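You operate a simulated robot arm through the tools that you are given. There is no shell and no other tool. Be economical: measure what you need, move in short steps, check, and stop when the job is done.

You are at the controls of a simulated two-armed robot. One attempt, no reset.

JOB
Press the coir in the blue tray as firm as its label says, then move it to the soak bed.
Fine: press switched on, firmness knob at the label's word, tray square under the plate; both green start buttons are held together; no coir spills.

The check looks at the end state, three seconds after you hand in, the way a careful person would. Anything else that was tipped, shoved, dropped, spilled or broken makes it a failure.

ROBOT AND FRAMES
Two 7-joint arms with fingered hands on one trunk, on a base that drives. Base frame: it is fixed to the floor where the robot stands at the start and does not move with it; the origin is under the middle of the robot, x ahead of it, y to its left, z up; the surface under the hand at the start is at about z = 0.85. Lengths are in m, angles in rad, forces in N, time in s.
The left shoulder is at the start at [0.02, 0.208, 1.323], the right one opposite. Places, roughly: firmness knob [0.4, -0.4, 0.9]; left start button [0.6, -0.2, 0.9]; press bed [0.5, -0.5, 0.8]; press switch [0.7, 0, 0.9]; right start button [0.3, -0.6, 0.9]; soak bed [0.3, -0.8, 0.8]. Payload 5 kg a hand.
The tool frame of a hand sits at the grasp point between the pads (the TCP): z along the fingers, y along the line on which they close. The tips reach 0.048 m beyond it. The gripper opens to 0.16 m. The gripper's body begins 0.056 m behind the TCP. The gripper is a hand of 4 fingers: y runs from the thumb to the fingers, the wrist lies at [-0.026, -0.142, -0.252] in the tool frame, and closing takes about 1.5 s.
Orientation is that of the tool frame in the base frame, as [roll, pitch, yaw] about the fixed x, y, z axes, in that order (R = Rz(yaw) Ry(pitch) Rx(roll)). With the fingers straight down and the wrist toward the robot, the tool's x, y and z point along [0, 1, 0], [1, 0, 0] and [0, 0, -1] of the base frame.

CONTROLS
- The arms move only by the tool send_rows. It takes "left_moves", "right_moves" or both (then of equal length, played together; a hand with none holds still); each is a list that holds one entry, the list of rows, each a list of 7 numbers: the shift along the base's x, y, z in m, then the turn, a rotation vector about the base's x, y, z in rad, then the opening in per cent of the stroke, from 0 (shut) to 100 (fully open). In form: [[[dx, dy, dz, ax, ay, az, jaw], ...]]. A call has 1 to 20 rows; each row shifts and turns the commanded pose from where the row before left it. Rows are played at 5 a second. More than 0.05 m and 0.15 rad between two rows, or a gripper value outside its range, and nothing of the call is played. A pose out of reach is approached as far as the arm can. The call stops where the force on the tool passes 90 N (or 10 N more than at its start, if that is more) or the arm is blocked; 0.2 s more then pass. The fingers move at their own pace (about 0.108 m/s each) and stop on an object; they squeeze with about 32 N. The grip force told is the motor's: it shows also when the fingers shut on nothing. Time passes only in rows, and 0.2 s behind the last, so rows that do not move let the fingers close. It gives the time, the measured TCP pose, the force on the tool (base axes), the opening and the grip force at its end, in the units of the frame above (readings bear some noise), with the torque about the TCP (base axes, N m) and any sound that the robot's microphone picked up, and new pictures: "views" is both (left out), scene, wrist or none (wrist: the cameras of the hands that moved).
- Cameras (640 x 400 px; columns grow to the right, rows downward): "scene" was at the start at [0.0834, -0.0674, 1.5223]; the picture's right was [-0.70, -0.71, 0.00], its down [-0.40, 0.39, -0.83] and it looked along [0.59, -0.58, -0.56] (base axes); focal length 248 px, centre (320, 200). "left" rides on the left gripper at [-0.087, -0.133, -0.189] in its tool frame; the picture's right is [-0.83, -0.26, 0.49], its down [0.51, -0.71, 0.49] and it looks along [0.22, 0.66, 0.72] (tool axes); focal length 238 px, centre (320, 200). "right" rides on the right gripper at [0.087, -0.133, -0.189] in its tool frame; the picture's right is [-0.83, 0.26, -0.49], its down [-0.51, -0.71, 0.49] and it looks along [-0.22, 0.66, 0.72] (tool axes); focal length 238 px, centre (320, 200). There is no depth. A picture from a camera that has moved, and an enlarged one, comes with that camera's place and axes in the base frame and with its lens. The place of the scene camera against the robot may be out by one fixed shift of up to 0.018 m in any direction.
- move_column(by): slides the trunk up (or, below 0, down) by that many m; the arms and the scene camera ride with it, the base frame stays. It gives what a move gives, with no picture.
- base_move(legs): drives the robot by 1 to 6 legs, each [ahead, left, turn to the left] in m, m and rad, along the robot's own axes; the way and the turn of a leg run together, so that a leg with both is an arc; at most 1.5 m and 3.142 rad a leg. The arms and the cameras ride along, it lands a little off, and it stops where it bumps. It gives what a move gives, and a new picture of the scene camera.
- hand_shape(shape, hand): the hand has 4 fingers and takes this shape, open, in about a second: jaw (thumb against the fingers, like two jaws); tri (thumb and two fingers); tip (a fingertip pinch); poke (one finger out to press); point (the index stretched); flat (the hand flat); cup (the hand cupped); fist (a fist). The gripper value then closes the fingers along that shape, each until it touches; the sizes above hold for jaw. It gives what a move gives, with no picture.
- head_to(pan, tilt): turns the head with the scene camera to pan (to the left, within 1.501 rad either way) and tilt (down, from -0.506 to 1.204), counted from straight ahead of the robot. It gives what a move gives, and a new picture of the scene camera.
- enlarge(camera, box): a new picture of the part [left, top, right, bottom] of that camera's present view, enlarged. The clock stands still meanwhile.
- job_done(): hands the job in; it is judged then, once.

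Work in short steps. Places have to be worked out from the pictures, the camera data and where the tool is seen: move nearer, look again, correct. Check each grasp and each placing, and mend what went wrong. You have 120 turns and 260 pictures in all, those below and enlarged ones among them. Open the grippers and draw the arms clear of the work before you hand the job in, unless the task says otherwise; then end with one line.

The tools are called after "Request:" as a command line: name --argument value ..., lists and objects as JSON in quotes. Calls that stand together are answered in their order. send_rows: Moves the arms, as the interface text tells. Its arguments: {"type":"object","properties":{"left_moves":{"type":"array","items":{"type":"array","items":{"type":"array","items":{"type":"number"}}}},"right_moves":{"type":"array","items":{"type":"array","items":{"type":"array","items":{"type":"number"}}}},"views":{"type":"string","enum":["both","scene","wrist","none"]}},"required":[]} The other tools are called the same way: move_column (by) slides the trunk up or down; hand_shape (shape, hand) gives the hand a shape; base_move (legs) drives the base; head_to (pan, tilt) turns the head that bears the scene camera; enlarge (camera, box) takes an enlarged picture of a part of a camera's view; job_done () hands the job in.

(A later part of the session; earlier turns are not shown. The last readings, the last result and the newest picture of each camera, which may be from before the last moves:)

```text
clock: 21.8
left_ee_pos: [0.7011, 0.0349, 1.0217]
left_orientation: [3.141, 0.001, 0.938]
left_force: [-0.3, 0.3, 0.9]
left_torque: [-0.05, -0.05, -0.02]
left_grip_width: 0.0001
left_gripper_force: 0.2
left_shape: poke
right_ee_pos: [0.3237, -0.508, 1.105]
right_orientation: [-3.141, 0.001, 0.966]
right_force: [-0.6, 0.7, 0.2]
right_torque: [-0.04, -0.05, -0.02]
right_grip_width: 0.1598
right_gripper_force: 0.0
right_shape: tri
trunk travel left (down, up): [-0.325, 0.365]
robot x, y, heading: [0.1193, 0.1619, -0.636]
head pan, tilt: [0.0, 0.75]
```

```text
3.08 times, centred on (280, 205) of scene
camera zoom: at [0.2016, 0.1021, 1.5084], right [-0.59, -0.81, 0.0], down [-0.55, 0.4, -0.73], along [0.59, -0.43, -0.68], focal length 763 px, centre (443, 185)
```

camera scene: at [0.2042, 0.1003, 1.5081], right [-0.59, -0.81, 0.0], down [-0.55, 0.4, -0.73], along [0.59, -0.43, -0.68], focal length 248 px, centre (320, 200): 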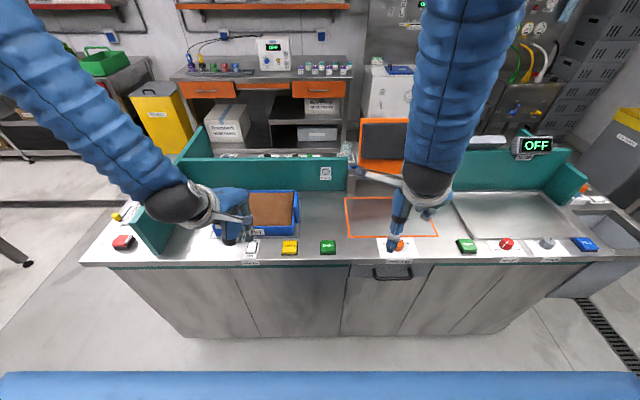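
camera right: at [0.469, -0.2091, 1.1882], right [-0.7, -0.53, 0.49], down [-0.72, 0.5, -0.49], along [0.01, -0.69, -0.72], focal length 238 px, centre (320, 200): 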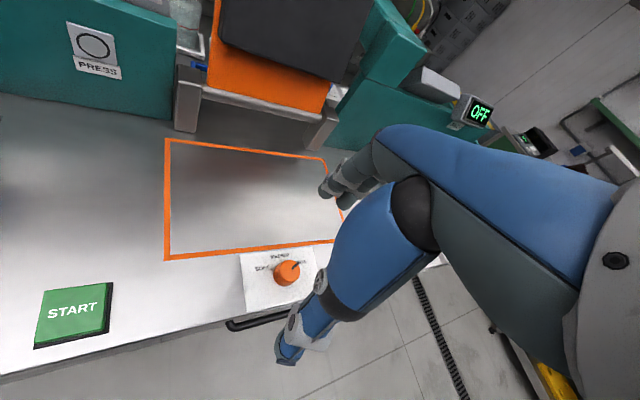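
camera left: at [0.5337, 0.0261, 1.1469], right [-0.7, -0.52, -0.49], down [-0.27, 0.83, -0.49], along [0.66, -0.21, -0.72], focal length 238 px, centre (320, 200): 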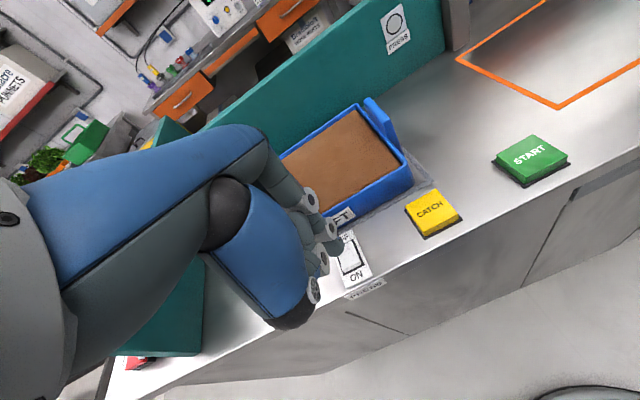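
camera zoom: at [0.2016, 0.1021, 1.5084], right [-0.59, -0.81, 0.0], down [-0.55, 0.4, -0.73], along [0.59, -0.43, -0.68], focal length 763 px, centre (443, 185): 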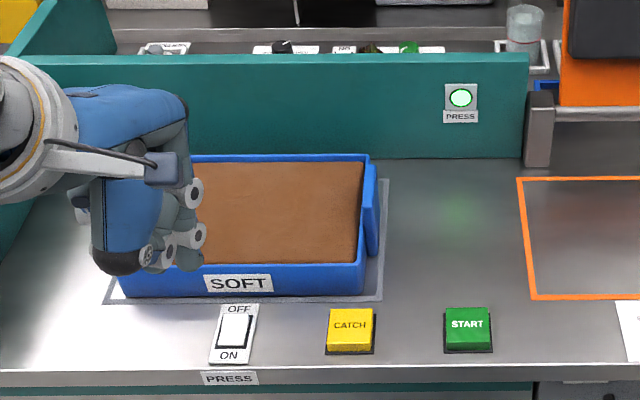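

The PRESS lamp is green, so the press is on. But the knob swung back during release and now sits about 20° right of MEDIUM. From the side loads, the knob centre is about 6 mm toward the fingers from the TCP. I'll re-grip with that offset and turn again.

Request:
send_rows --right_moves '[[[0.0256, 0.0363, 0, 0, 0, -0.08, 100], [0.0256, 0.0363, 0, 0, 0, -0.08, 100], [0.0256, 0.0363, 0, 0, 0, -0.08, 100], [0.0256, 0.0363, 0, 0, 0, -0.08, 100], [0, 0, -0.048, 0, 0, 0, 100], [0, 0, -0.048, 0, 0, 0, 100], [0, 0, -0.048, 0, 0, 0, 100], [0, 0, -0.047, 0, 0, 0, 100]]]' --views "none"

Request:
send_rows --right_moves '[[[0, 0, 0, 0, 0, 0, 50], [0, 0, 0, 0, 0, 0, 20], [0, 0, 0, 0, 0, 0, 0], [0, 0, 0, 0, 0, 0, 0], [0, 0, 0, 0, 0, 0, 0], [0, 0, 0, 0, 0, 0, 0], [0, 0, 0, 0, 0, 0, 0]]]' --views "none"

Request:
enlarge --camera "scene" --box '[360, 210, 440, 270]'

```text
clock: 23.6
left_ee_pos: [0.7022, 0.0331, 1.0206]
left_orientation: [-3.139, -0.001, 0.937]
left_force: [1.1, -1.6, -0.4]
left_torque: [0.04, 0.05, 0.03]
left_grip_width: 0.0001
left_gripper_force: 0.2
left_shape: poke
right_ee_pos: [0.4302, -0.3665, 0.9133]
right_orientation: [3.141, 0.001, 0.648]
right_force: [1.0, -1.3, 1.2]
right_torque: [0.1, 0.17, -0.01]
right_grip_width: 0.1598
right_gripper_force: 0.1
right_shape: tri
trunk travel left (down, up): [-0.325, 0.365]
robot x, y, heading: [0.1163, 0.1605, -0.638]
head pan, tilt: [0.0, 0.75]
```

```text
clock: 25.2
left_ee_pos: [0.7021, 0.0346, 1.0209]
left_orientation: [3.141, 0.0, 0.937]
left_force: [0.0, 0.1, 0.0]
left_torque: [0.0, 0.0, 0.01]
left_grip_width: 0.0
left_gripper_force: 0.0
left_shape: poke
right_ee_pos: [0.4296, -0.3655, 0.9137]
right_orientation: [3.142, 0.0, 0.649]
right_force: [0.2, 1.1, -2.0]
right_torque: [0.06, -0.03, 0.03]
right_grip_width: 0.0207
right_gripper_force: 31.8
right_shape: tri
trunk travel left (down, up): [-0.325, 0.365]
robot x, y, heading: [0.1196, 0.1607, -0.632]
head pan, tilt: [0.0, 0.75]
```

```text
6.67 times, centred on (400, 240) of scene
camera zoom: at [0.2025, 0.1013, 1.5083], right [-0.59, -0.81, 0.0], down [-0.55, 0.4, -0.73], along [0.59, -0.43, -0.68], focal length 1652 px, centre (-213, -67)
```

zoom: 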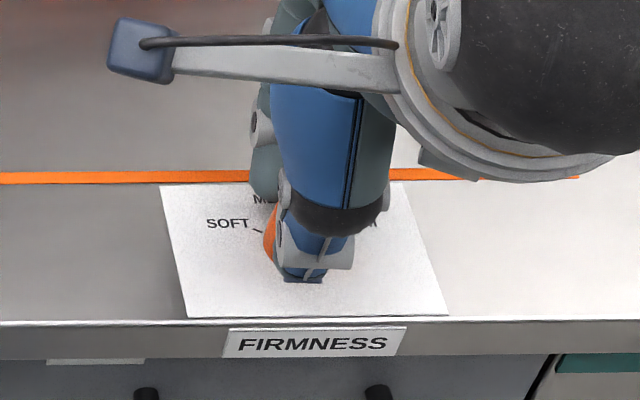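

It's gripped with no side load. Now I'll turn about 1.3 rad while following the knob axis.

Request:
send_rows --right_moves '[[[-0.0002, -0.0006, 0, 0, 0, 0.13, 0], [-0.0002, -0.0006, 0, 0, 0, 0.13, 0], [-0.0002, -0.0006, 0, 0, 0, 0.13, 0], [-0.0002, -0.0006, 0, 0, 0, 0.13, 0], [-0.0002, -0.0006, 0, 0, 0, 0.13, 0], [-0.0002, -0.0006, 0, 0, 0, 0.13, 0], [-0.0002, -0.0006, 0, 0, 0, 0.13, 0], [-0.0002, -0.0006, 0, 0, 0, 0.13, 0], [-0.0002, -0.0006, 0, 0, 0, 0.13, 0], [-0.0002, -0.0006, 0, 0, 0, 0.13, 0]]]' --views "none"

Request:
enlarge --camera "scene" --box '[360, 210, 440, 270]'

Request:
enlarge --camera "right" --box '[240, 180, 400, 320]'

```text
clock: 27.4
left_ee_pos: [0.699, 0.0327, 1.0217]
left_orientation: [3.14, -0.001, 0.936]
left_force: [-1.3, 0.3, 0.3]
left_torque: [0.03, -0.14, 0.03]
left_grip_width: 0.0001
left_gripper_force: 0.0
left_shape: poke
right_ee_pos: [0.4247, -0.3722, 0.9138]
right_orientation: [3.139, -0.002, 1.952]
right_force: [-6.1, 5.8, 12.5]
right_torque: [0.3, 0.1, 0.02]
right_grip_width: 0.0209
right_gripper_force: 31.9
right_shape: tri
trunk travel left (down, up): [-0.325, 0.365]
robot x, y, heading: [0.1193, 0.1607, -0.633]
head pan, tilt: [0.0, 0.75]
```

```text
6.67 times, centred on (400, 240) of scene
camera zoom: at [0.1995, 0.1002, 1.5082], right [-0.59, -0.81, 0.0], down [-0.55, 0.4, -0.73], along [0.59, -0.43, -0.68], focal length 1652 px, centre (-213, -67)
```

zoom: 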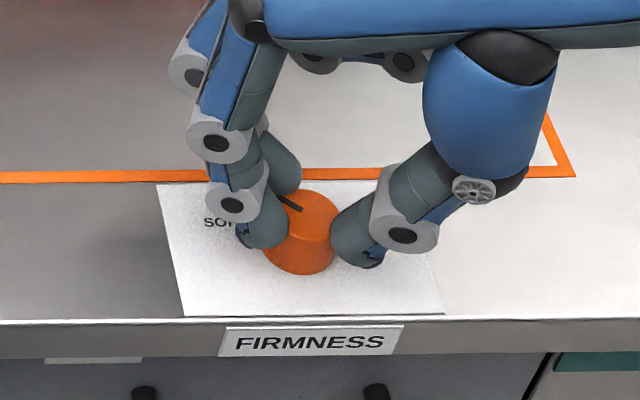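

```text
2.86 times, centred on (320, 250) of right
camera zoom: at [0.2693, -0.3395, 1.1024], right [0.55, -0.68, 0.49], down [-0.47, -0.73, -0.49], along [0.69, 0.04, -0.72], focal length 681 px, centre (320, 57)
```

zoom: 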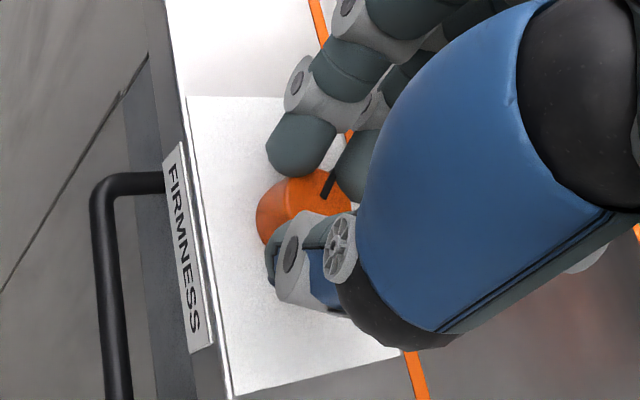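

The load is low and the pointer is about 10° short of the SOFT tick. I'll turn 0.2 more, then release gently in small openings.

Request:
send_rows --right_moves '[[[0.0002, -0.0007, 0, 0, 0, 0.1, 0], [0.0002, -0.0007, 0, 0, 0, 0.1, 0], [0, 0, 0, 0, 0, 0, 5], [0, 0, 0, 0, 0, 0, 10], [0, 0, 0, 0, 0, 0, 15], [0, 0, 0, 0, 0, 0, 20], [0, 0, 0, 0, 0, 0, 25], [0, 0, 0, 0, 0, 0, 30]]]' --views "none"

Request:
enlarge --camera "scene" --box '[360, 210, 440, 270]'

```text
clock: 29.2
left_ee_pos: [0.7017, 0.0338, 1.0198]
left_orientation: [-3.141, 0.0, 0.938]
left_force: [0.1, -0.1, 0.2]
left_torque: [0.03, 0.0, 0.02]
left_grip_width: 0.0
left_gripper_force: 0.1
left_shape: poke
right_ee_pos: [0.4274, -0.3749, 0.9127]
right_orientation: [-3.141, -0.001, 2.149]
right_force: [0.8, 0.0, -0.9]
right_torque: [-0.01, -0.02, -0.02]
right_grip_width: 0.0473
right_gripper_force: 0.1
right_shape: tri
trunk travel left (down, up): [-0.325, 0.365]
robot x, y, heading: [0.1145, 0.1642, -0.635]
head pan, tilt: [0.0, 0.75]
```

```text
6.67 times, centred on (400, 240) of scene
camera zoom: at [0.2024, 0.1008, 1.5082], right [-0.59, -0.81, 0.0], down [-0.55, 0.4, -0.73], along [0.59, -0.43, -0.68], focal length 1652 px, centre (-213, -67)
```

zoom: 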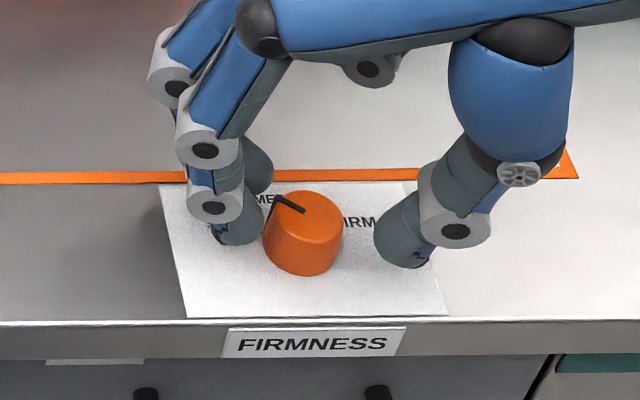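

Released cleanly, and the pointer stays toward SOFT. I'll lift straight up and compare it with the tick.

Request:
send_rows --right_moves '[[[0, 0, 0, 0, 0, 0, 40], [0, 0, 0.03, 0, 0, 0, 40], [0, 0, 0.045, 0, 0, 0, 40], [0, 0, 0.045, 0, 0, 0, 60], [0, 0, 0, 0, 0, -0.14, 100], [0, 0, 0, 0, 0, -0.14, 100], [0, 0, 0, 0, 0, -0.14, 100], [-0.02, -0.03, 0, 0, 0, -0.14, 100], [-0.02, -0.03, 0, 0, 0, -0.14, 100], [-0.02, -0.03, 0.02, 0, 0, -0.14, 100], [-0.02, -0.03, 0.02, 0, 0, -0.14, 100], [-0.02, -0.03, 0.02, 0, 0, -0.14, 100]]]' --views "none"

Request:
enlarge --camera "scene" --box '[360, 210, 440, 270]'

Request:
enlarge --camera "right" --box '[150, 180, 310, 300]'

```text
clock: 31.8
left_ee_pos: [0.7014, 0.0345, 1.022]
left_orientation: [-3.14, 0.001, 0.937]
left_force: [-0.4, 0.7, 0.2]
left_torque: [-0.08, -0.05, 0.02]
left_grip_width: 0.0001
left_gripper_force: 0.0
left_shape: poke
right_ee_pos: [0.3236, -0.523, 1.0943]
right_orientation: [-3.141, -0.002, 1.028]
right_force: [-0.3, 1.2, 0.1]
right_torque: [-0.03, -0.05, 0.0]
right_grip_width: 0.1598
right_gripper_force: 0.0
right_shape: tri
trunk travel left (down, up): [-0.325, 0.365]
robot x, y, heading: [0.117, 0.1644, -0.639]
head pan, tilt: [0.0, 0.75]
```

```text
6.67 times, centred on (400, 240) of scene
camera zoom: at [0.2016, 0.102, 1.5084], right [-0.59, -0.81, 0.0], down [-0.55, 0.4, -0.73], along [0.59, -0.43, -0.68], focal length 1652 px, centre (-213, -67)
```

zoom: 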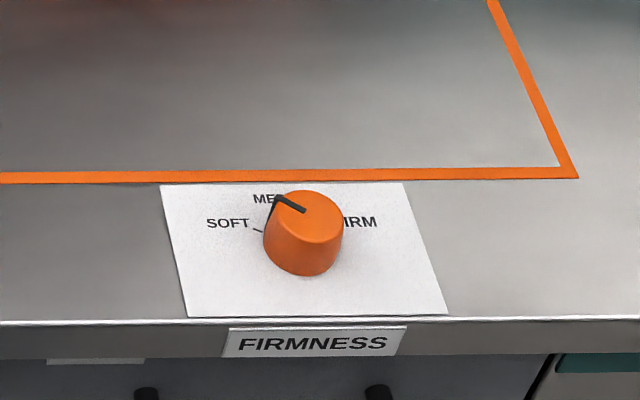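

```text
3.33 times, centred on (230, 240) of right
camera zoom: at [0.2551, -0.3794, 1.2828], right [-0.21, -0.85, 0.49], down [-0.87, -0.07, -0.49], along [0.45, -0.53, -0.72], focal length 794 px, centre (620, 67)
```

zoom: 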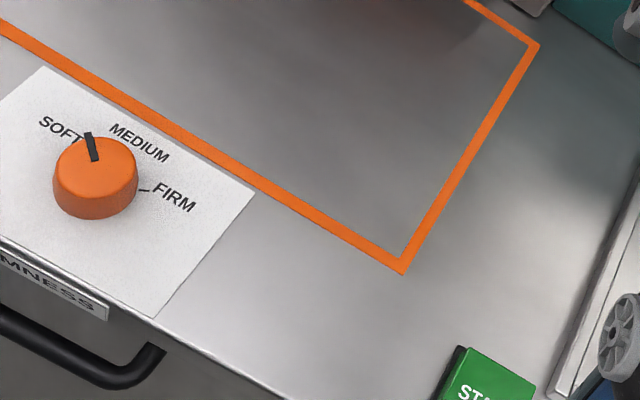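

The pointer reads about 49–50° toward SOFT from two cameras, matching the tick. Next is the tray: I'll raise both hands, change them to jaw, turn the palms to face each other, then drive left so the tray is centred.

Request:
send_rows --left_moves '[[[0, 0, 0.045, 0, 0, 0, 0], [0, 0, 0.045, 0, 0, 0, 0], [0, 0, 0.045, 0, 0, 0, 0], [0, 0, 0.045, 0, 0, 0, 0], [0, 0, 0, 0, 0, -0.1425, 0], [0, 0, 0, 0, 0, -0.1425, 0], [0, 0, 0, 0, 0, -0.1425, 0], [0, 0, 0, 0, 0, -0.1425, 0], [0, 0, 0, 0, 0, -0.1425, 0], [0, 0, 0, 0, 0, -0.1425, 0], [0, 0, 0, 0, 0, -0.1425, 0], [0, 0, 0, 0, 0, -0.1425, 0], [0, 0, 0, 0, 0, -0.1425, 0], [0, 0, 0, 0, 0, -0.1425, 0], [0, 0, 0, 0, 0, -0.1425, 0]]]' --right_moves '[[[0, 0, 0.025, 0, 0, 0, 100], [0, 0, 0.025, 0, 0, 0, 100], [0, 0, 0.025, 0, 0, 0, 100], [0, 0, 0.025, 0, 0, 0, 100], [0, 0, 0, 0, 0, 0.135, 100], [0, 0, 0, 0, 0, 0.135, 100], [0, 0, 0, 0, 0, 0.135, 100], [0, 0, 0, 0, 0, 0.135, 100], [0, 0, 0, 0, 0, 0.135, 100], [0, 0, 0, 0, 0, 0.135, 100], [0, 0, 0, 0, 0, 0.135, 100], [0, 0, 0, 0, 0, 0.135, 100], [0, 0, 0, 0, 0, 0.135, 100], [0, 0, 0, 0, 0, 0.135, 100], [0, 0, 0, 0, 0, 0.135, 100]]]' --views "none"

Request:
hand_shape --hand "left" --shape "jaw"

Request:
hand_shape --hand "right" --shape "jaw"

Request:
base_move --legs '[[0, 0.22, 0.006]]'

```text
clock: 35.0
left_ee_pos: [0.7137, 0.0218, 1.2017]
left_orientation: [3.084, 0.005, -0.541]
left_force: [0.9, -0.7, -1.1]
left_torque: [-0.01, 0.09, -0.04]
left_grip_width: 0.0001
left_gripper_force: 0.0
left_shape: poke
left hand out of reach, approached as far as the arm can: row 4, 5
right_ee_pos: [0.3277, -0.5255, 1.1928]
right_orientation: [3.141, -0.003, 2.514]
right_force: [1.1, -0.3, 0.2]
right_torque: [0.02, 0.03, 0.05]
right_grip_width: 0.16
right_gripper_force: 0.1
right_shape: tri
trunk travel left (down, up): [-0.325, 0.365]
robot x, y, heading: [0.1152, 0.1577, -0.633]
head pan, tilt: [0.0, 0.75]
```

```text
clock: 35.9
left_ee_pos: [0.7126, 0.0229, 1.2014]
left_orientation: [3.084, 0.004, -0.537]
left_force: [0.2, 0.5, -0.4]
left_torque: [0.02, 0.02, -0.01]
left_grip_width: 0.16
left_gripper_force: 0.1
left_shape: jaw
right_ee_pos: [0.3271, -0.5251, 1.1923]
right_orientation: [-3.141, 0.001, 2.511]
right_force: [-0.2, -0.4, 0.4]
right_torque: [-0.02, 0.02, 0.01]
right_grip_width: 0.1598
right_gripper_force: 0.1
right_shape: tri
trunk travel left (down, up): [-0.325, 0.365]
robot x, y, heading: [0.1165, 0.1629, -0.635]
head pan, tilt: [0.0, 0.75]
```

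```text
clock: 36.8
left_ee_pos: [0.7133, 0.021, 1.2024]
left_orientation: [3.081, 0.004, -0.535]
left_force: [-0.5, -0.1, -0.3]
left_torque: [0.02, -0.01, 0.0]
left_grip_width: 0.1599
left_gripper_force: 0.0
left_shape: jaw
right_ee_pos: [0.3272, -0.5246, 1.1925]
right_orientation: [3.14, -0.001, 2.513]
right_force: [-0.6, 0.3, 0.4]
right_torque: [-0.02, -0.01, 0.03]
right_grip_width: 0.1599
right_gripper_force: 0.0
right_shape: jaw
trunk travel left (down, up): [-0.325, 0.365]
robot x, y, heading: [0.118, 0.1652, -0.633]
head pan, tilt: [0.0, 0.75]
```

```text
clock: 38.5
left_ee_pos: [0.844, 0.2062, 1.2026]
left_orientation: [3.08, 0.003, -0.53]
left_force: [0.8, 0.6, -0.7]
left_torque: [-0.05, 0.05, 0.0]
left_grip_width: 0.1599
left_gripper_force: 0.0
left_shape: jaw
right_ee_pos: [0.4624, -0.344, 1.1927]
right_orientation: [3.141, -0.001, 2.522]
right_force: [0.2, 0.0, -0.4]
right_torque: [-0.07, 0.03, 0.01]
right_grip_width: 0.1597
right_gripper_force: 0.0
right_shape: jaw
trunk travel left (down, up): [-0.325, 0.365]
robot x, y, heading: [0.2481, 0.3395, -0.622]
head pan, tilt: [0.0, 0.75]
camera scene: at [0.3334, 0.2811, 1.5083], right [-0.59, -0.81, 0.0], down [-0.55, 0.4, -0.73], along [0.59, -0.43, -0.68], focal length 248 px, centre (320, 200)
```

scene: 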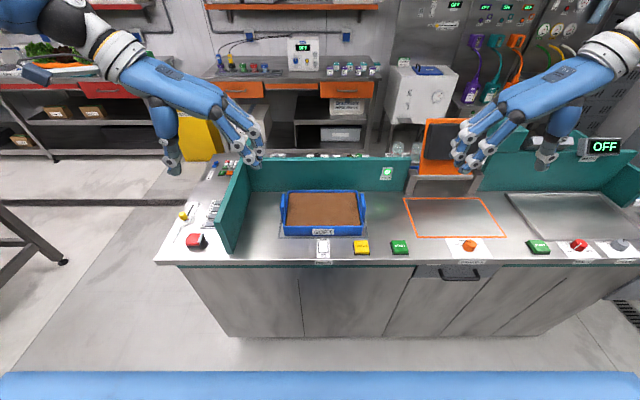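

The tray is centred in view. I'll enlarge to measure the handle tabs.

Request:
enlarge --camera "scene" --box '[265, 170, 385, 260]'

Request:
enlarge --camera "right" --box '[0, 0, 640, 400]'

Request:
enlarge --camera "left" --box '[0, 0, 640, 400]'

```text
4.44 times, centred on (325, 215) of scene
camera zoom: at [0.3334, 0.2811, 1.5083], right [-0.59, -0.81, 0.0], down [-0.55, 0.4, -0.73], along [0.59, -0.43, -0.68], focal length 1102 px, centre (298, 133)
```

zoom: 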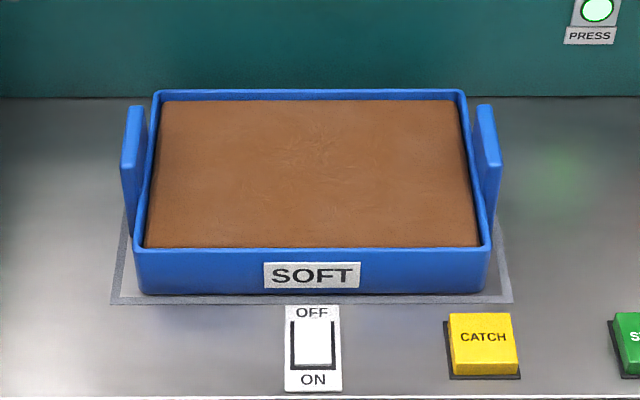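

```text
1.00 times, centred on (320, 200) of right (not enlarged: the box is as wide or as high as the picture)
camera zoom: at [0.3153, -0.3998, 1.3817], right [0.83, -0.27, 0.49], down [0.0, -0.87, -0.49], along [0.56, 0.41, -0.72], focal length 238 px, centre (320, 200)
```

zoom: 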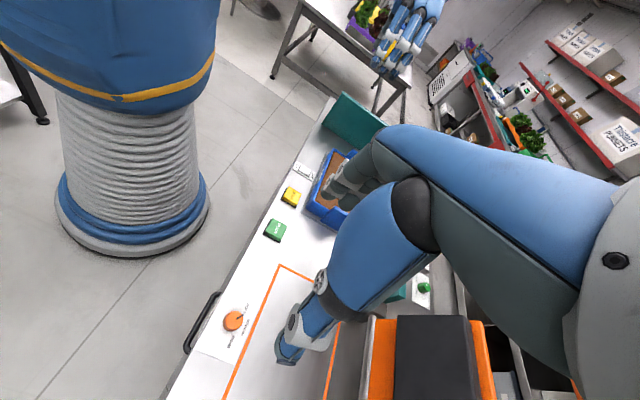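

```text
1.00 times, centred on (320, 200) of left (not enlarged: the box is as wide or as high as the picture)
camera zoom: at [0.8422, 0.3737, 1.3836], right [-0.61, 0.62, -0.5], down [0.78, 0.33, -0.53], along [-0.17, -0.71, -0.68], focal length 238 px, centre (320, 200)
```

zoom: 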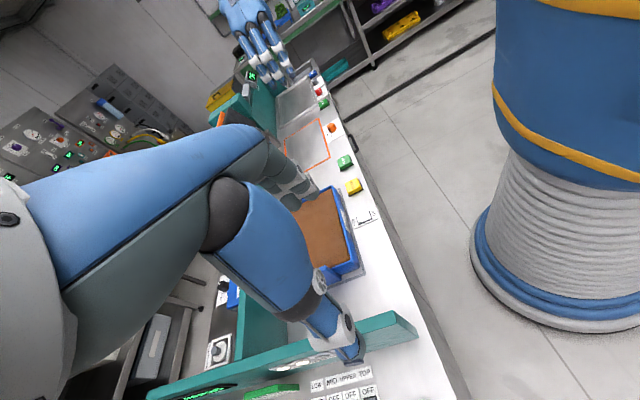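

The tabs rise to about z≈0.93, centred at about n=0.70 and s≈0.549 / 0.281. I'll bring both hands above the tabs at z≈1.05 and check with the wrist cameras.

Request:
send_rows --left_moves '[[[0.0069, -0.0253, -0.0214, 0, 0, 0, 60], [0.0069, -0.0253, -0.0214, 0, 0, 0, 60], [0.0069, -0.0253, -0.0214, 0, 0, 0, 60], [0.0069, -0.0253, -0.0214, 0, 0, 0, 60], [0.0069, -0.0253, -0.0214, 0, 0, 0, 60], [0.0069, -0.0253, -0.0214, 0, 0, 0, 60], [0.0069, -0.0253, -0.0214, 0, 0, 0, 60]]]' --right_moves '[[[0.0389, 0.0223, -0.02, 0, 0, 0, 60], [0.0389, 0.0223, -0.02, 0, 0, 0, 60], [0.0389, 0.0223, -0.02, 0, 0, 0, 60], [0.0389, 0.0223, -0.02, 0, 0, 0, 60], [0.0389, 0.0223, -0.02, 0, 0, 0, 60], [0.0389, 0.0223, -0.02, 0, 0, 0, 60], [0.0389, 0.0223, -0.02, 0, 0, 0, 60]]]'

```text
clock: 40.1
left_ee_pos: [0.8934, 0.0283, 1.0475]
left_orientation: [3.08, 0.006, -0.526]
left_force: [2.3, -0.6, -1.3]
left_torque: [-0.02, 0.27, 0.0]
left_grip_width: 0.0965
left_gripper_force: 0.0
left_shape: jaw
right_ee_pos: [0.7342, -0.1909, 1.051]
right_orientation: [-3.142, -0.001, 2.521]
right_force: [1.3, -1.3, -0.1]
right_torque: [0.18, 0.14, 0.07]
right_grip_width: 0.0961
right_gripper_force: 0.1
right_shape: jaw
trunk travel left (down, up): [-0.325, 0.365]
robot x, y, heading: [0.2459, 0.3356, -0.63]
head pan, tilt: [0.0, 0.75]
camera scene: at [0.3361, 0.2796, 1.5079], right [-0.59, -0.81, 0.0], down [-0.55, 0.4, -0.73], along [0.59, -0.43, -0.68], focal length 248 px, centre (320, 200)
camera right: at [0.5872, -0.2456, 1.241], right [0.83, -0.28, 0.49], down [0.0, -0.87, -0.49], along [0.56, 0.41, -0.72], focal length 238 px, centre (320, 200)
camera left: at [0.8922, 0.1952, 1.2292], right [-0.61, 0.62, -0.5], down [0.78, 0.33, -0.54], along [-0.17, -0.71, -0.68], focal length 238 px, centre (320, 200)
```

scene: 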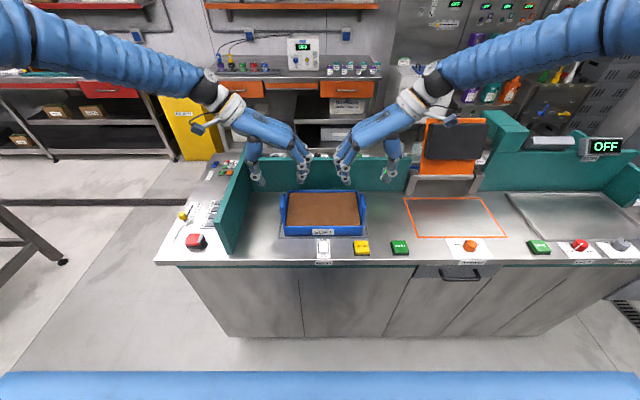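
right: 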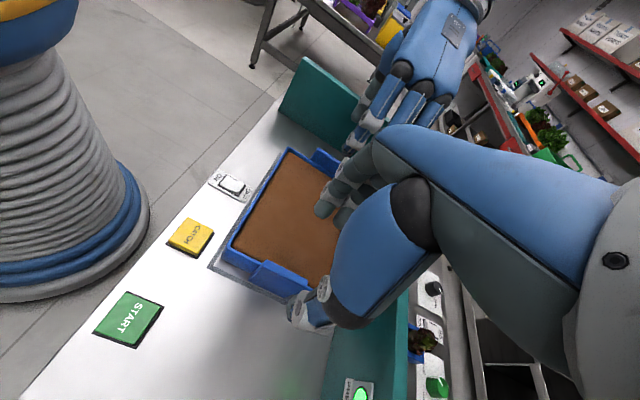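
left: 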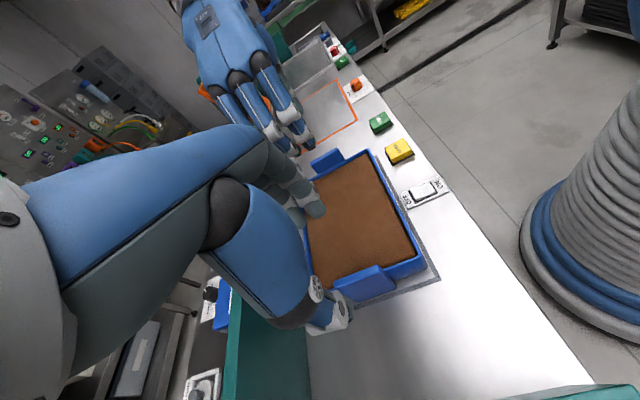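

The hands hang over the tray. I'll enlarge both wrist views to locate the tabs, and fix the left hand's slight tilt.

Request:
send_rows --left_moves '[[[0, 0, 0, 0.053, -0.031, -0.1, 60], [0, 0, 0, 0, 0, 0, 60]]]' --views "none"

Request:
enlarge --camera "right" --box '[200, 130, 380, 330]'

Request:
enlarge --camera "left" --box '[270, 130, 450, 330]'

```text
clock: 40.7
left_ee_pos: [0.8908, 0.0297, 1.0505]
left_orientation: [-3.14, 0.006, -0.629]
left_force: [0.0, 0.3, 0.8]
left_torque: [-0.1, -0.03, 0.0]
left_grip_width: 0.0966
left_gripper_force: 0.1
left_shape: jaw
right_ee_pos: [0.7316, -0.1868, 1.0546]
right_orientation: [3.14, 0.0, 2.522]
right_force: [0.8, 0.8, 0.2]
right_torque: [-0.08, 0.01, -0.01]
right_grip_width: 0.0963
right_gripper_force: 0.0
right_shape: jaw
trunk travel left (down, up): [-0.325, 0.365]
robot x, y, heading: [0.2436, 0.339, -0.626]
head pan, tilt: [0.0, 0.75]
```

```text
2.00 times, centred on (290, 230) of right
camera zoom: at [0.5848, -0.2434, 1.2434], right [0.83, -0.27, 0.49], down [0.0, -0.87, -0.49], along [0.56, 0.41, -0.72], focal length 477 px, centre (380, 140)
```

zoom: 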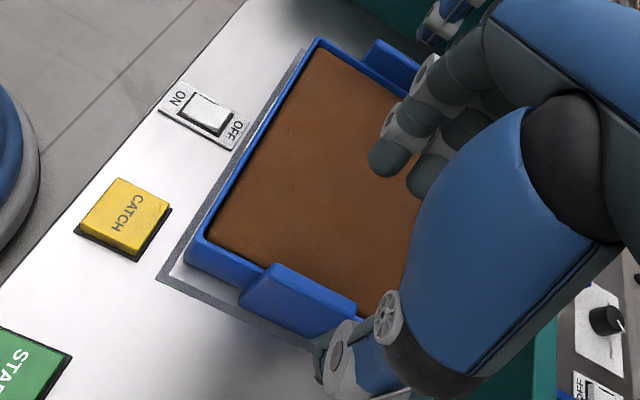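

```text
2.00 times, centred on (360, 230) of left
camera zoom: at [0.9001, 0.1869, 1.2414], right [-0.52, 0.7, -0.48], down [0.82, 0.28, -0.49], along [-0.21, -0.66, -0.72], focal length 477 px, centre (240, 140)
```

zoom: 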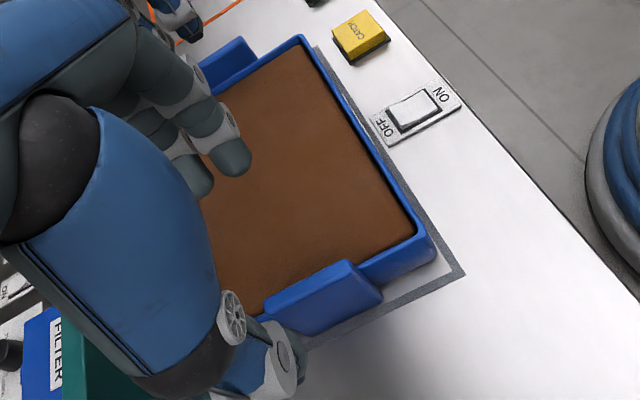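

The tabs are confirmed: centres at n≈0.704, s≈0.284 and 0.543, with tops near z 0.925. I'll lower both hands to straddle them, with fingertips staying above the coir.

Request:
send_rows --left_moves '[[[-0.001, -0.003, -0.03, 0, 0, 0, 60], [-0.001, -0.003, -0.03, 0, 0, 0, 60], [0, 0, -0.02, 0, 0, 0, 60], [0, 0, -0.01, 0, 0, 0, 60]]]' --right_moves '[[[0.002, 0.001, -0.032, 0, 0, 0, 60], [0.002, 0.001, -0.032, 0, 0, 0, 60], [0, 0, -0.02, 0, 0, 0, 60], [0, 0, -0.01, 0, 0, 0, 60]]]' --views "none"

Request:
enlarge --camera "right" --box '[200, 130, 380, 330]'

Request:
enlarge --camera "left" --box '[270, 130, 450, 330]'

Request:
enlarge --camera "scene" --box '[245, 150, 405, 260]'

```text
clock: 41.7
left_ee_pos: [0.8891, 0.0223, 0.9615]
left_orientation: [-3.14, 0.008, -0.63]
left_force: [-0.4, 0.4, -0.6]
left_torque: [-0.01, 0.0, -0.01]
left_grip_width: 0.0965
left_gripper_force: 0.1
left_shape: jaw
right_ee_pos: [0.7375, -0.1864, 0.9591]
right_orientation: [-3.141, 0.0, 2.523]
right_force: [0.0, 0.0, 0.5]
right_torque: [-0.02, -0.01, 0.01]
right_grip_width: 0.0961
right_gripper_force: 0.1
right_shape: jaw
trunk travel left (down, up): [-0.325, 0.365]
robot x, y, heading: [0.2479, 0.3396, -0.626]
head pan, tilt: [0.0, 0.75]
```

```text
2.00 times, centred on (290, 230) of right
camera zoom: at [0.5905, -0.2426, 1.1472], right [0.83, -0.27, 0.49], down [0.0, -0.87, -0.49], along [0.56, 0.41, -0.72], focal length 477 px, centre (380, 140)
```

zoom: 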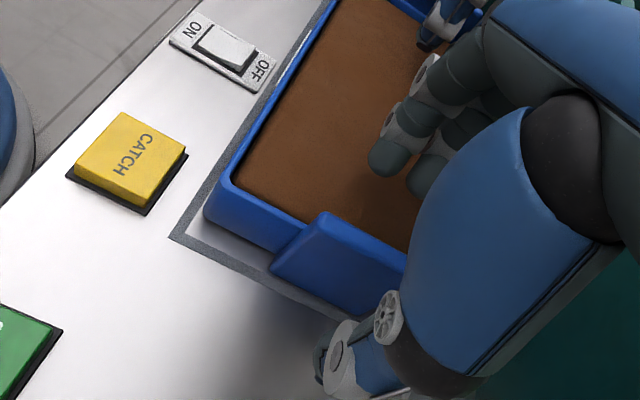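

```text
2.00 times, centred on (360, 230) of left
camera zoom: at [0.8987, 0.1797, 1.152], right [-0.52, 0.7, -0.48], down [0.82, 0.28, -0.49], along [-0.21, -0.66, -0.72], focal length 477 px, centre (240, 140)
```

zoom: 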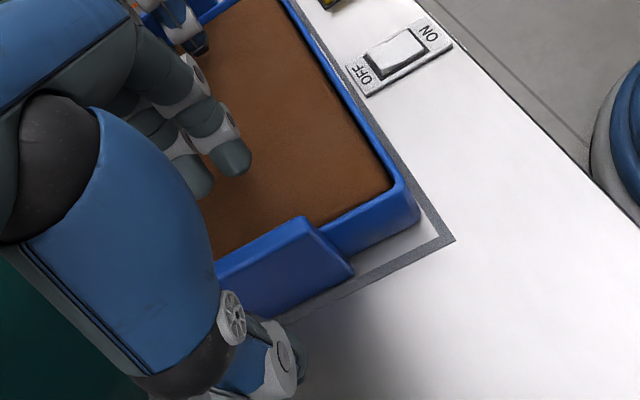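

```text
3.64 times, centred on (325, 205) of scene
camera zoom: at [0.333, 0.2804, 1.5083], right [-0.59, -0.81, 0.0], down [-0.55, 0.4, -0.73], along [0.59, -0.43, -0.68], focal length 901 px, centre (302, 182)
```

zoom: 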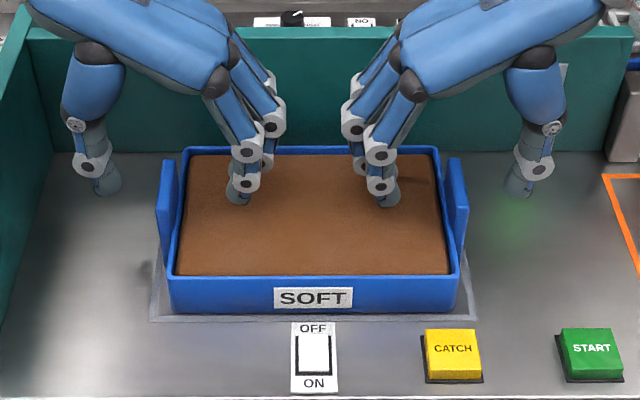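

Both jaws straddle the tabs, whose tops are at about 0.936. I'll lower 6 mm more and close both hands.

Request:
send_rows --left_moves '[[[0, 0, -0.007, 0, 0, 0, 60], [0, 0, 0, 0, 0, 0, 40], [0, 0, 0, 0, 0, 0, 20], [0, 0, 0, 0, 0, 0, 0], [0, 0, 0, 0, 0, 0, 0], [0, 0, 0, 0, 0, 0, 0], [0, 0, 0, 0, 0, 0, 0]]]' --right_moves '[[[0, 0, -0.006, 0, 0, 0, 60], [0, 0, 0, 0, 0, 0, 40], [0, 0, 0, 0, 0, 0, 20], [0, 0, 0, 0, 0, 0, 0], [0, 0, 0, 0, 0, 0, 0], [0, 0, 0, 0, 0, 0, 0], [0, 0, 0, 0, 0, 0, 0]]]' --views "none"

Request:
enlarge --camera "scene" --box '[245, 150, 405, 260]'

```text
clock: 43.3
left_ee_pos: [0.8908, 0.0225, 0.9551]
left_orientation: [-3.14, 0.007, -0.627]
left_force: [1.7, 1.7, 0.0]
left_torque: [0.01, -0.02, 0.02]
left_grip_width: 0.0082
left_gripper_force: 32.0
left_shape: jaw
right_ee_pos: [0.7375, -0.1866, 0.9519]
right_orientation: [-3.141, -0.001, 2.522]
right_force: [-1.8, -2.2, -0.1]
right_torque: [-0.05, 0.03, -0.04]
right_grip_width: 0.0082
right_gripper_force: 31.7
right_shape: jaw
trunk travel left (down, up): [-0.325, 0.365]
robot x, y, heading: [0.2473, 0.3375, -0.629]
head pan, tilt: [0.0, 0.75]
```

```text
3.64 times, centred on (325, 205) of scene
camera zoom: at [0.3333, 0.2801, 1.5082], right [-0.59, -0.81, 0.0], down [-0.55, 0.4, -0.73], along [0.59, -0.43, -0.68], focal length 901 px, centre (302, 182)
```

zoom: 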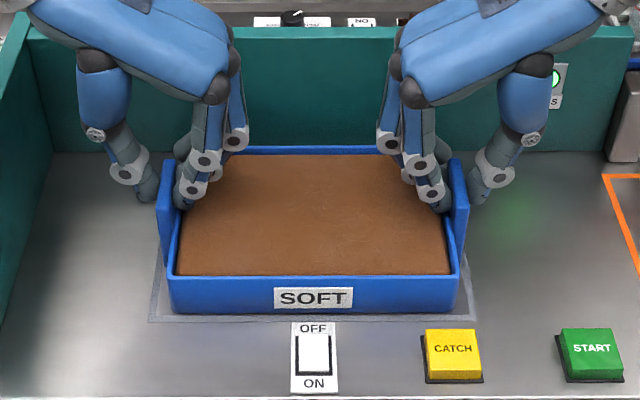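

Both hands grip the tabs (width 8 mm, 32 N). I'll lift slowly by 10 cm, both together.

Request:
send_rows --left_moves '[[[0, 0, 0.01, 0, 0, 0, 0], [0, 0, 0.015, 0, 0, 0, 0], [0, 0, 0.015, 0, 0, 0, 0], [0, 0, 0.015, 0, 0, 0, 0], [0, 0, 0.015, 0, 0, 0, 0], [0, 0, 0, 0, 0, 0, 0]]]' --right_moves '[[[0, 0, 0.01, 0, 0, 0, 0], [0, 0, 0.015, 0, 0, 0, 0], [0, 0, 0.015, 0, 0, 0, 0], [0, 0, 0.015, 0, 0, 0, 0], [0, 0, 0.015, 0, 0, 0, 0], [0, 0, 0, 0, 0, 0, 0]]]' --views "scene"

```text
clock: 44.7
left_ee_pos: [0.8901, 0.0249, 1.0262]
left_orientation: [-3.139, 0.008, -0.629]
left_force: [2.2, 2.7, -4.3]
left_torque: [0.09, -0.03, 0.03]
left_grip_width: 0.008
left_gripper_force: 32.0
left_shape: jaw
right_ee_pos: [0.741, -0.186, 1.0215]
right_orientation: [-3.141, -0.002, 2.522]
right_force: [-2.6, -3.1, -4.3]
right_torque: [-0.03, 0.05, 0.0]
right_grip_width: 0.0083
right_gripper_force: 32.2
right_shape: jaw
trunk travel left (down, up): [-0.325, 0.365]
robot x, y, heading: [0.2469, 0.3393, -0.628]
head pan, tilt: [0.0, 0.75]
camera scene: at [0.334, 0.2797, 1.5081], right [-0.59, -0.81, 0.0], down [-0.55, 0.4, -0.73], along [0.59, -0.43, -0.68], focal length 248 px, centre (320, 200)
```

scene: 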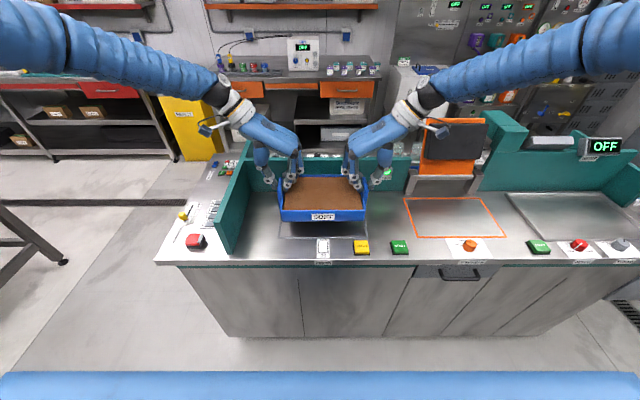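

The tray is up and level at about 4 N per hand. I'll drive right about 0.46 m to bring it over the press bed.

Request:
base_move --legs '[[0, -0.23, 0], [0, -0.23, 0]]'

Request:
enlarge --camera "scene" --box '[235, 150, 415, 270]'

```text
clock: 47.8
left_ee_pos: [0.6149, -0.3588, 1.0267]
left_orientation: [-3.141, 0.007, -0.633]
left_force: [2.2, 3.4, -2.7]
left_torque: [0.09, -0.1, 0.0]
left_grip_width: 0.008
left_gripper_force: 32.1
left_shape: jaw
right_ee_pos: [0.4619, -0.568, 1.0213]
right_orientation: [3.14, 0.0, 2.517]
right_force: [-3.4, -4.2, -3.8]
right_torque: [0.0, 0.03, 0.01]
right_grip_width: 0.0081
right_gripper_force: 31.8
right_shape: jaw
trunk travel left (down, up): [-0.325, 0.365]
robot x, y, heading: [-0.0263, -0.0392, -0.626]
head pan, tilt: [0.0, 0.75]
camera scene: at [0.0585, -0.0999, 1.5082], right [-0.59, -0.81, 0.0], down [-0.55, 0.4, -0.73], along [0.59, -0.43, -0.68], focal length 248 px, centre (320, 200)
```

scene: 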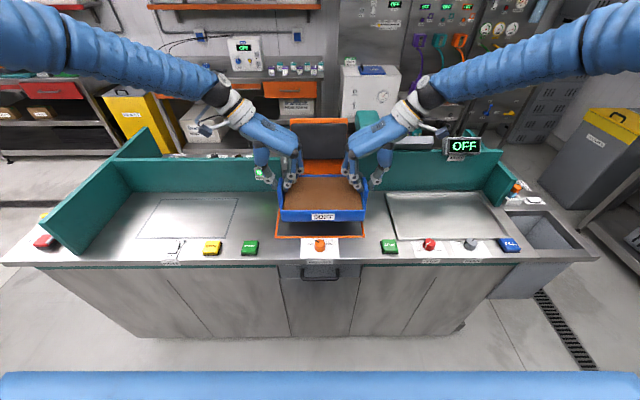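

```text
3.33 times, centred on (325, 210) of scene
camera zoom: at [0.0585, -0.0999, 1.5082], right [-0.59, -0.81, 0.0], down [-0.55, 0.4, -0.73], along [0.59, -0.43, -0.68], focal length 826 px, centre (303, 167)
```

zoom: 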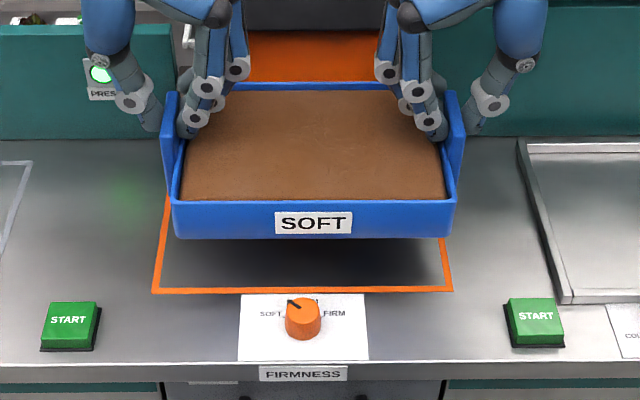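

The bed centre is at s≈-0.046, n≈0.709, and the tray is 11 mm too far right. I'll shift it left and lower to just above the bed.

Request:
send_rows --left_moves '[[[0.0037, 0.0042, -0.01, 0, 0, 0, 0], [0.0036, 0.0041, -0.015, 0, 0, 0, 0], [0, 0, -0.015, 0, 0, 0, 0], [0, 0, -0.015, 0, 0, 0, 0], [0, 0, 0, 0, 0, 0, 0]]]' --right_moves '[[[0.0037, 0.0042, -0.01, 0, 0, 0, 0], [0.0036, 0.0041, -0.015, 0, 0, 0, 0], [0, 0, -0.015, 0, 0, 0, 0], [0, 0, -0.015, 0, 0, 0, 0], [0, 0, 0, 0, 0, 0, 0]]]' --views "none"

Request:
enlarge --camera "scene" --box '[255, 160, 385, 260]'

Request:
enlarge --camera "right" --box '[170, 100, 410, 380]'

Request:
enlarge --camera "left" --box '[230, 100, 470, 380]'

```text
clock: 49.0
left_ee_pos: [0.6214, -0.3504, 0.9705]
left_orientation: [-3.14, 0.006, -0.633]
left_force: [1.8, 3.1, -1.6]
left_torque: [0.07, -0.08, 0.0]
left_grip_width: 0.0078
left_gripper_force: 32.2
left_shape: jaw
right_ee_pos: [0.4698, -0.5599, 0.9685]
right_orientation: [-3.141, 0.0, 2.517]
right_force: [-3.4, -2.8, -3.1]
right_torque: [-0.12, -0.01, 0.04]
right_grip_width: 0.0083
right_gripper_force: 31.9
right_shape: jaw
trunk travel left (down, up): [-0.325, 0.365]
robot x, y, heading: [-0.028, -0.0401, -0.629]
head pan, tilt: [0.0, 0.75]
```

```text
4.00 times, centred on (320, 210) of scene
camera zoom: at [0.0584, -0.0987, 1.5084], right [-0.59, -0.81, 0.0], down [-0.55, 0.4, -0.73], along [0.59, -0.43, -0.68], focal length 991 px, centre (320, 160)
```

zoom: 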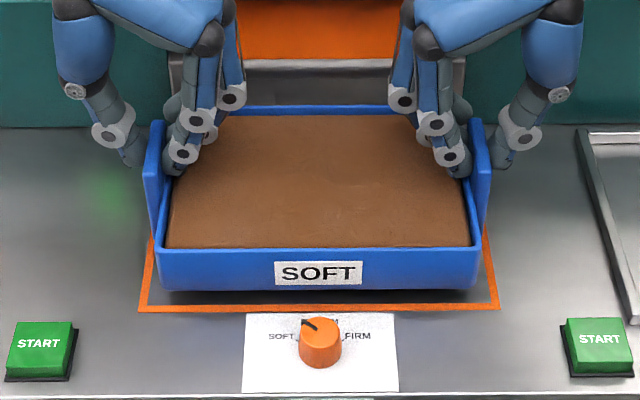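

```text
1.43 times, centred on (290, 240) of right
camera zoom: at [0.3223, -0.6149, 1.1566], right [0.83, -0.28, 0.49], down [0.0, -0.87, -0.49], along [0.56, 0.4, -0.72], focal length 340 px, centre (363, 143)
```

zoom: 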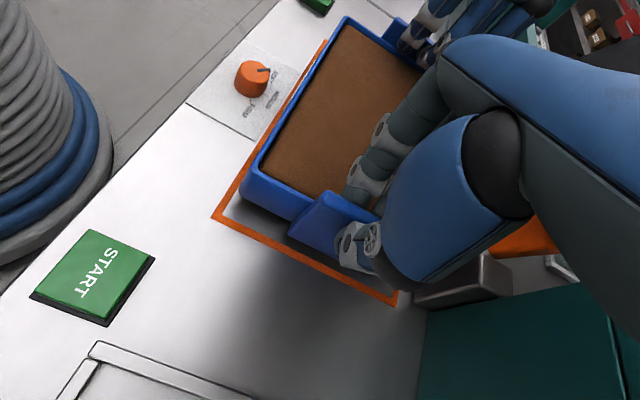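

```text
1.43 times, centred on (350, 240) of left
camera zoom: at [0.6315, -0.1931, 1.1614], right [-0.52, 0.7, -0.48], down [0.83, 0.27, -0.49], along [-0.21, -0.65, -0.72], focal length 340 px, centre (277, 143)
```

zoom: 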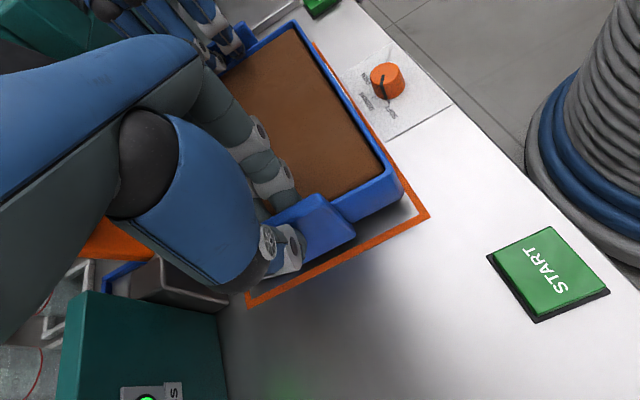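

The tray is centred on the outline. I'll lower the last 16 mm gently, open, and check.

Request:
send_rows --left_moves '[[[0, 0, -0.008, 0, 0, 0, 0], [0, 0, -0.006, 0, 0, 0, 0], [0, 0, -0.002, 0, 0, 0, 0], [0, 0, 0, 0, 0, 0, 0]]]' --right_moves '[[[0, 0, -0.008, 0, 0, 0, 0], [0, 0, -0.006, 0, 0, 0, 0], [0, 0, -0.002, 0, 0, 0, 0], [0, 0, 0, 0, 0, 0, 0]]]' --views "none"

Request:
enlarge --camera "scene" --box '[255, 160, 385, 260]'

```text
clock: 50.0
left_ee_pos: [0.621, -0.3495, 0.9542]
left_orientation: [-3.138, 0.006, -0.634]
left_force: [3.0, 3.4, -2.8]
left_torque: [0.1, -0.02, 0.05]
left_grip_width: 0.0078
left_gripper_force: 32.6
left_shape: jaw
right_ee_pos: [0.4696, -0.5599, 0.9501]
right_orientation: [3.14, 0.001, 2.517]
right_force: [-3.1, -3.0, -2.7]
right_torque: [-0.04, 0.07, 0.01]
right_grip_width: 0.0084
right_gripper_force: 31.9
right_shape: jaw
trunk travel left (down, up): [-0.325, 0.365]
robot x, y, heading: [-0.0251, -0.0359, -0.628]
head pan, tilt: [0.0, 0.75]
```

```text
4.00 times, centred on (320, 210) of scene
camera zoom: at [0.0591, -0.0991, 1.5082], right [-0.59, -0.81, 0.0], down [-0.55, 0.4, -0.73], along [0.59, -0.43, -0.68], focal length 991 px, centre (320, 160)
```

zoom: 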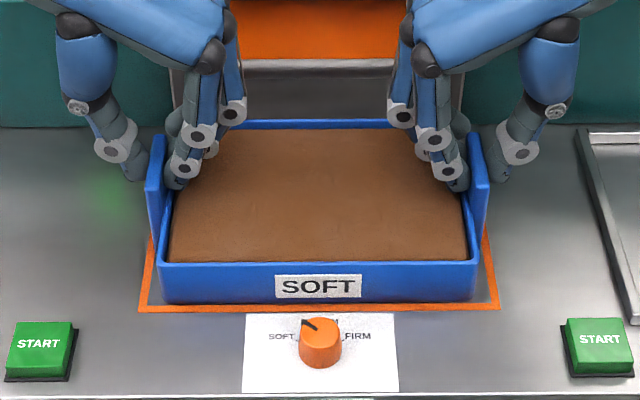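

It's very slightly toward the front and still hanging a little. I'll nudge 3 mm inward and set it down.

Request:
send_rows --left_moves '[[[0.0024, -0.0018, 0.001, 0, 0, 0, 0], [0, 0, -0.003, 0, 0, 0, 0], [0, 0, -0.002, 0, 0, 0, 0], [0, 0, 0, 0, 0, 0, 0]]]' --right_moves '[[[0.0024, -0.0018, 0.001, 0, 0, 0, 0], [0, 0, -0.002, 0, 0, 0, 0], [0, 0, -0.001, 0, 0, 0, 0], [0, 0, 0, 0, 0, 0, 0]]]' --views "none"

Request:
enlarge --camera "scene" --box '[255, 160, 385, 260]'

```text
clock: 51.0
left_ee_pos: [0.6251, -0.3519, 0.9543]
left_orientation: [-3.141, 0.003, -0.633]
left_force: [5.3, 7.9, 21.5]
left_torque: [0.44, -0.25, 0.06]
left_grip_width: 0.0086
left_gripper_force: 32.0
left_shape: jaw
right_ee_pos: [0.472, -0.5616, 0.9495]
right_orientation: [-3.141, 0.002, 2.517]
right_force: [-1.0, -7.3, 3.9]
right_torque: [-0.26, 0.05, 0.02]
right_grip_width: 0.008
right_gripper_force: 32.4
right_shape: jaw
trunk travel left (down, up): [-0.325, 0.365]
robot x, y, heading: [-0.0273, -0.0391, -0.628]
head pan, tilt: [0.0, 0.75]
```

```text
4.00 times, centred on (320, 210) of scene
camera zoom: at [0.0575, -0.0978, 1.5086], right [-0.59, -0.81, 0.0], down [-0.55, 0.4, -0.73], along [0.59, -0.43, -0.68], focal length 991 px, centre (320, 160)
```

zoom: 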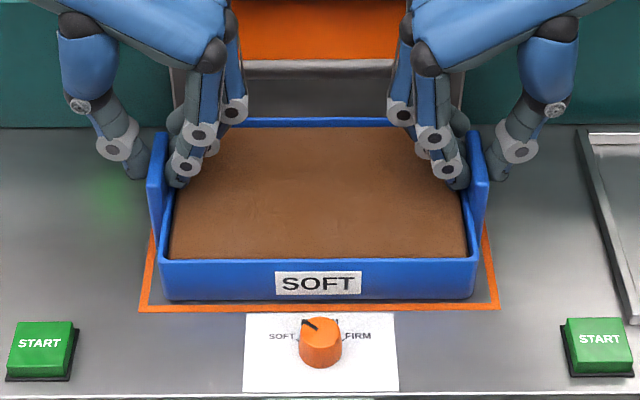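

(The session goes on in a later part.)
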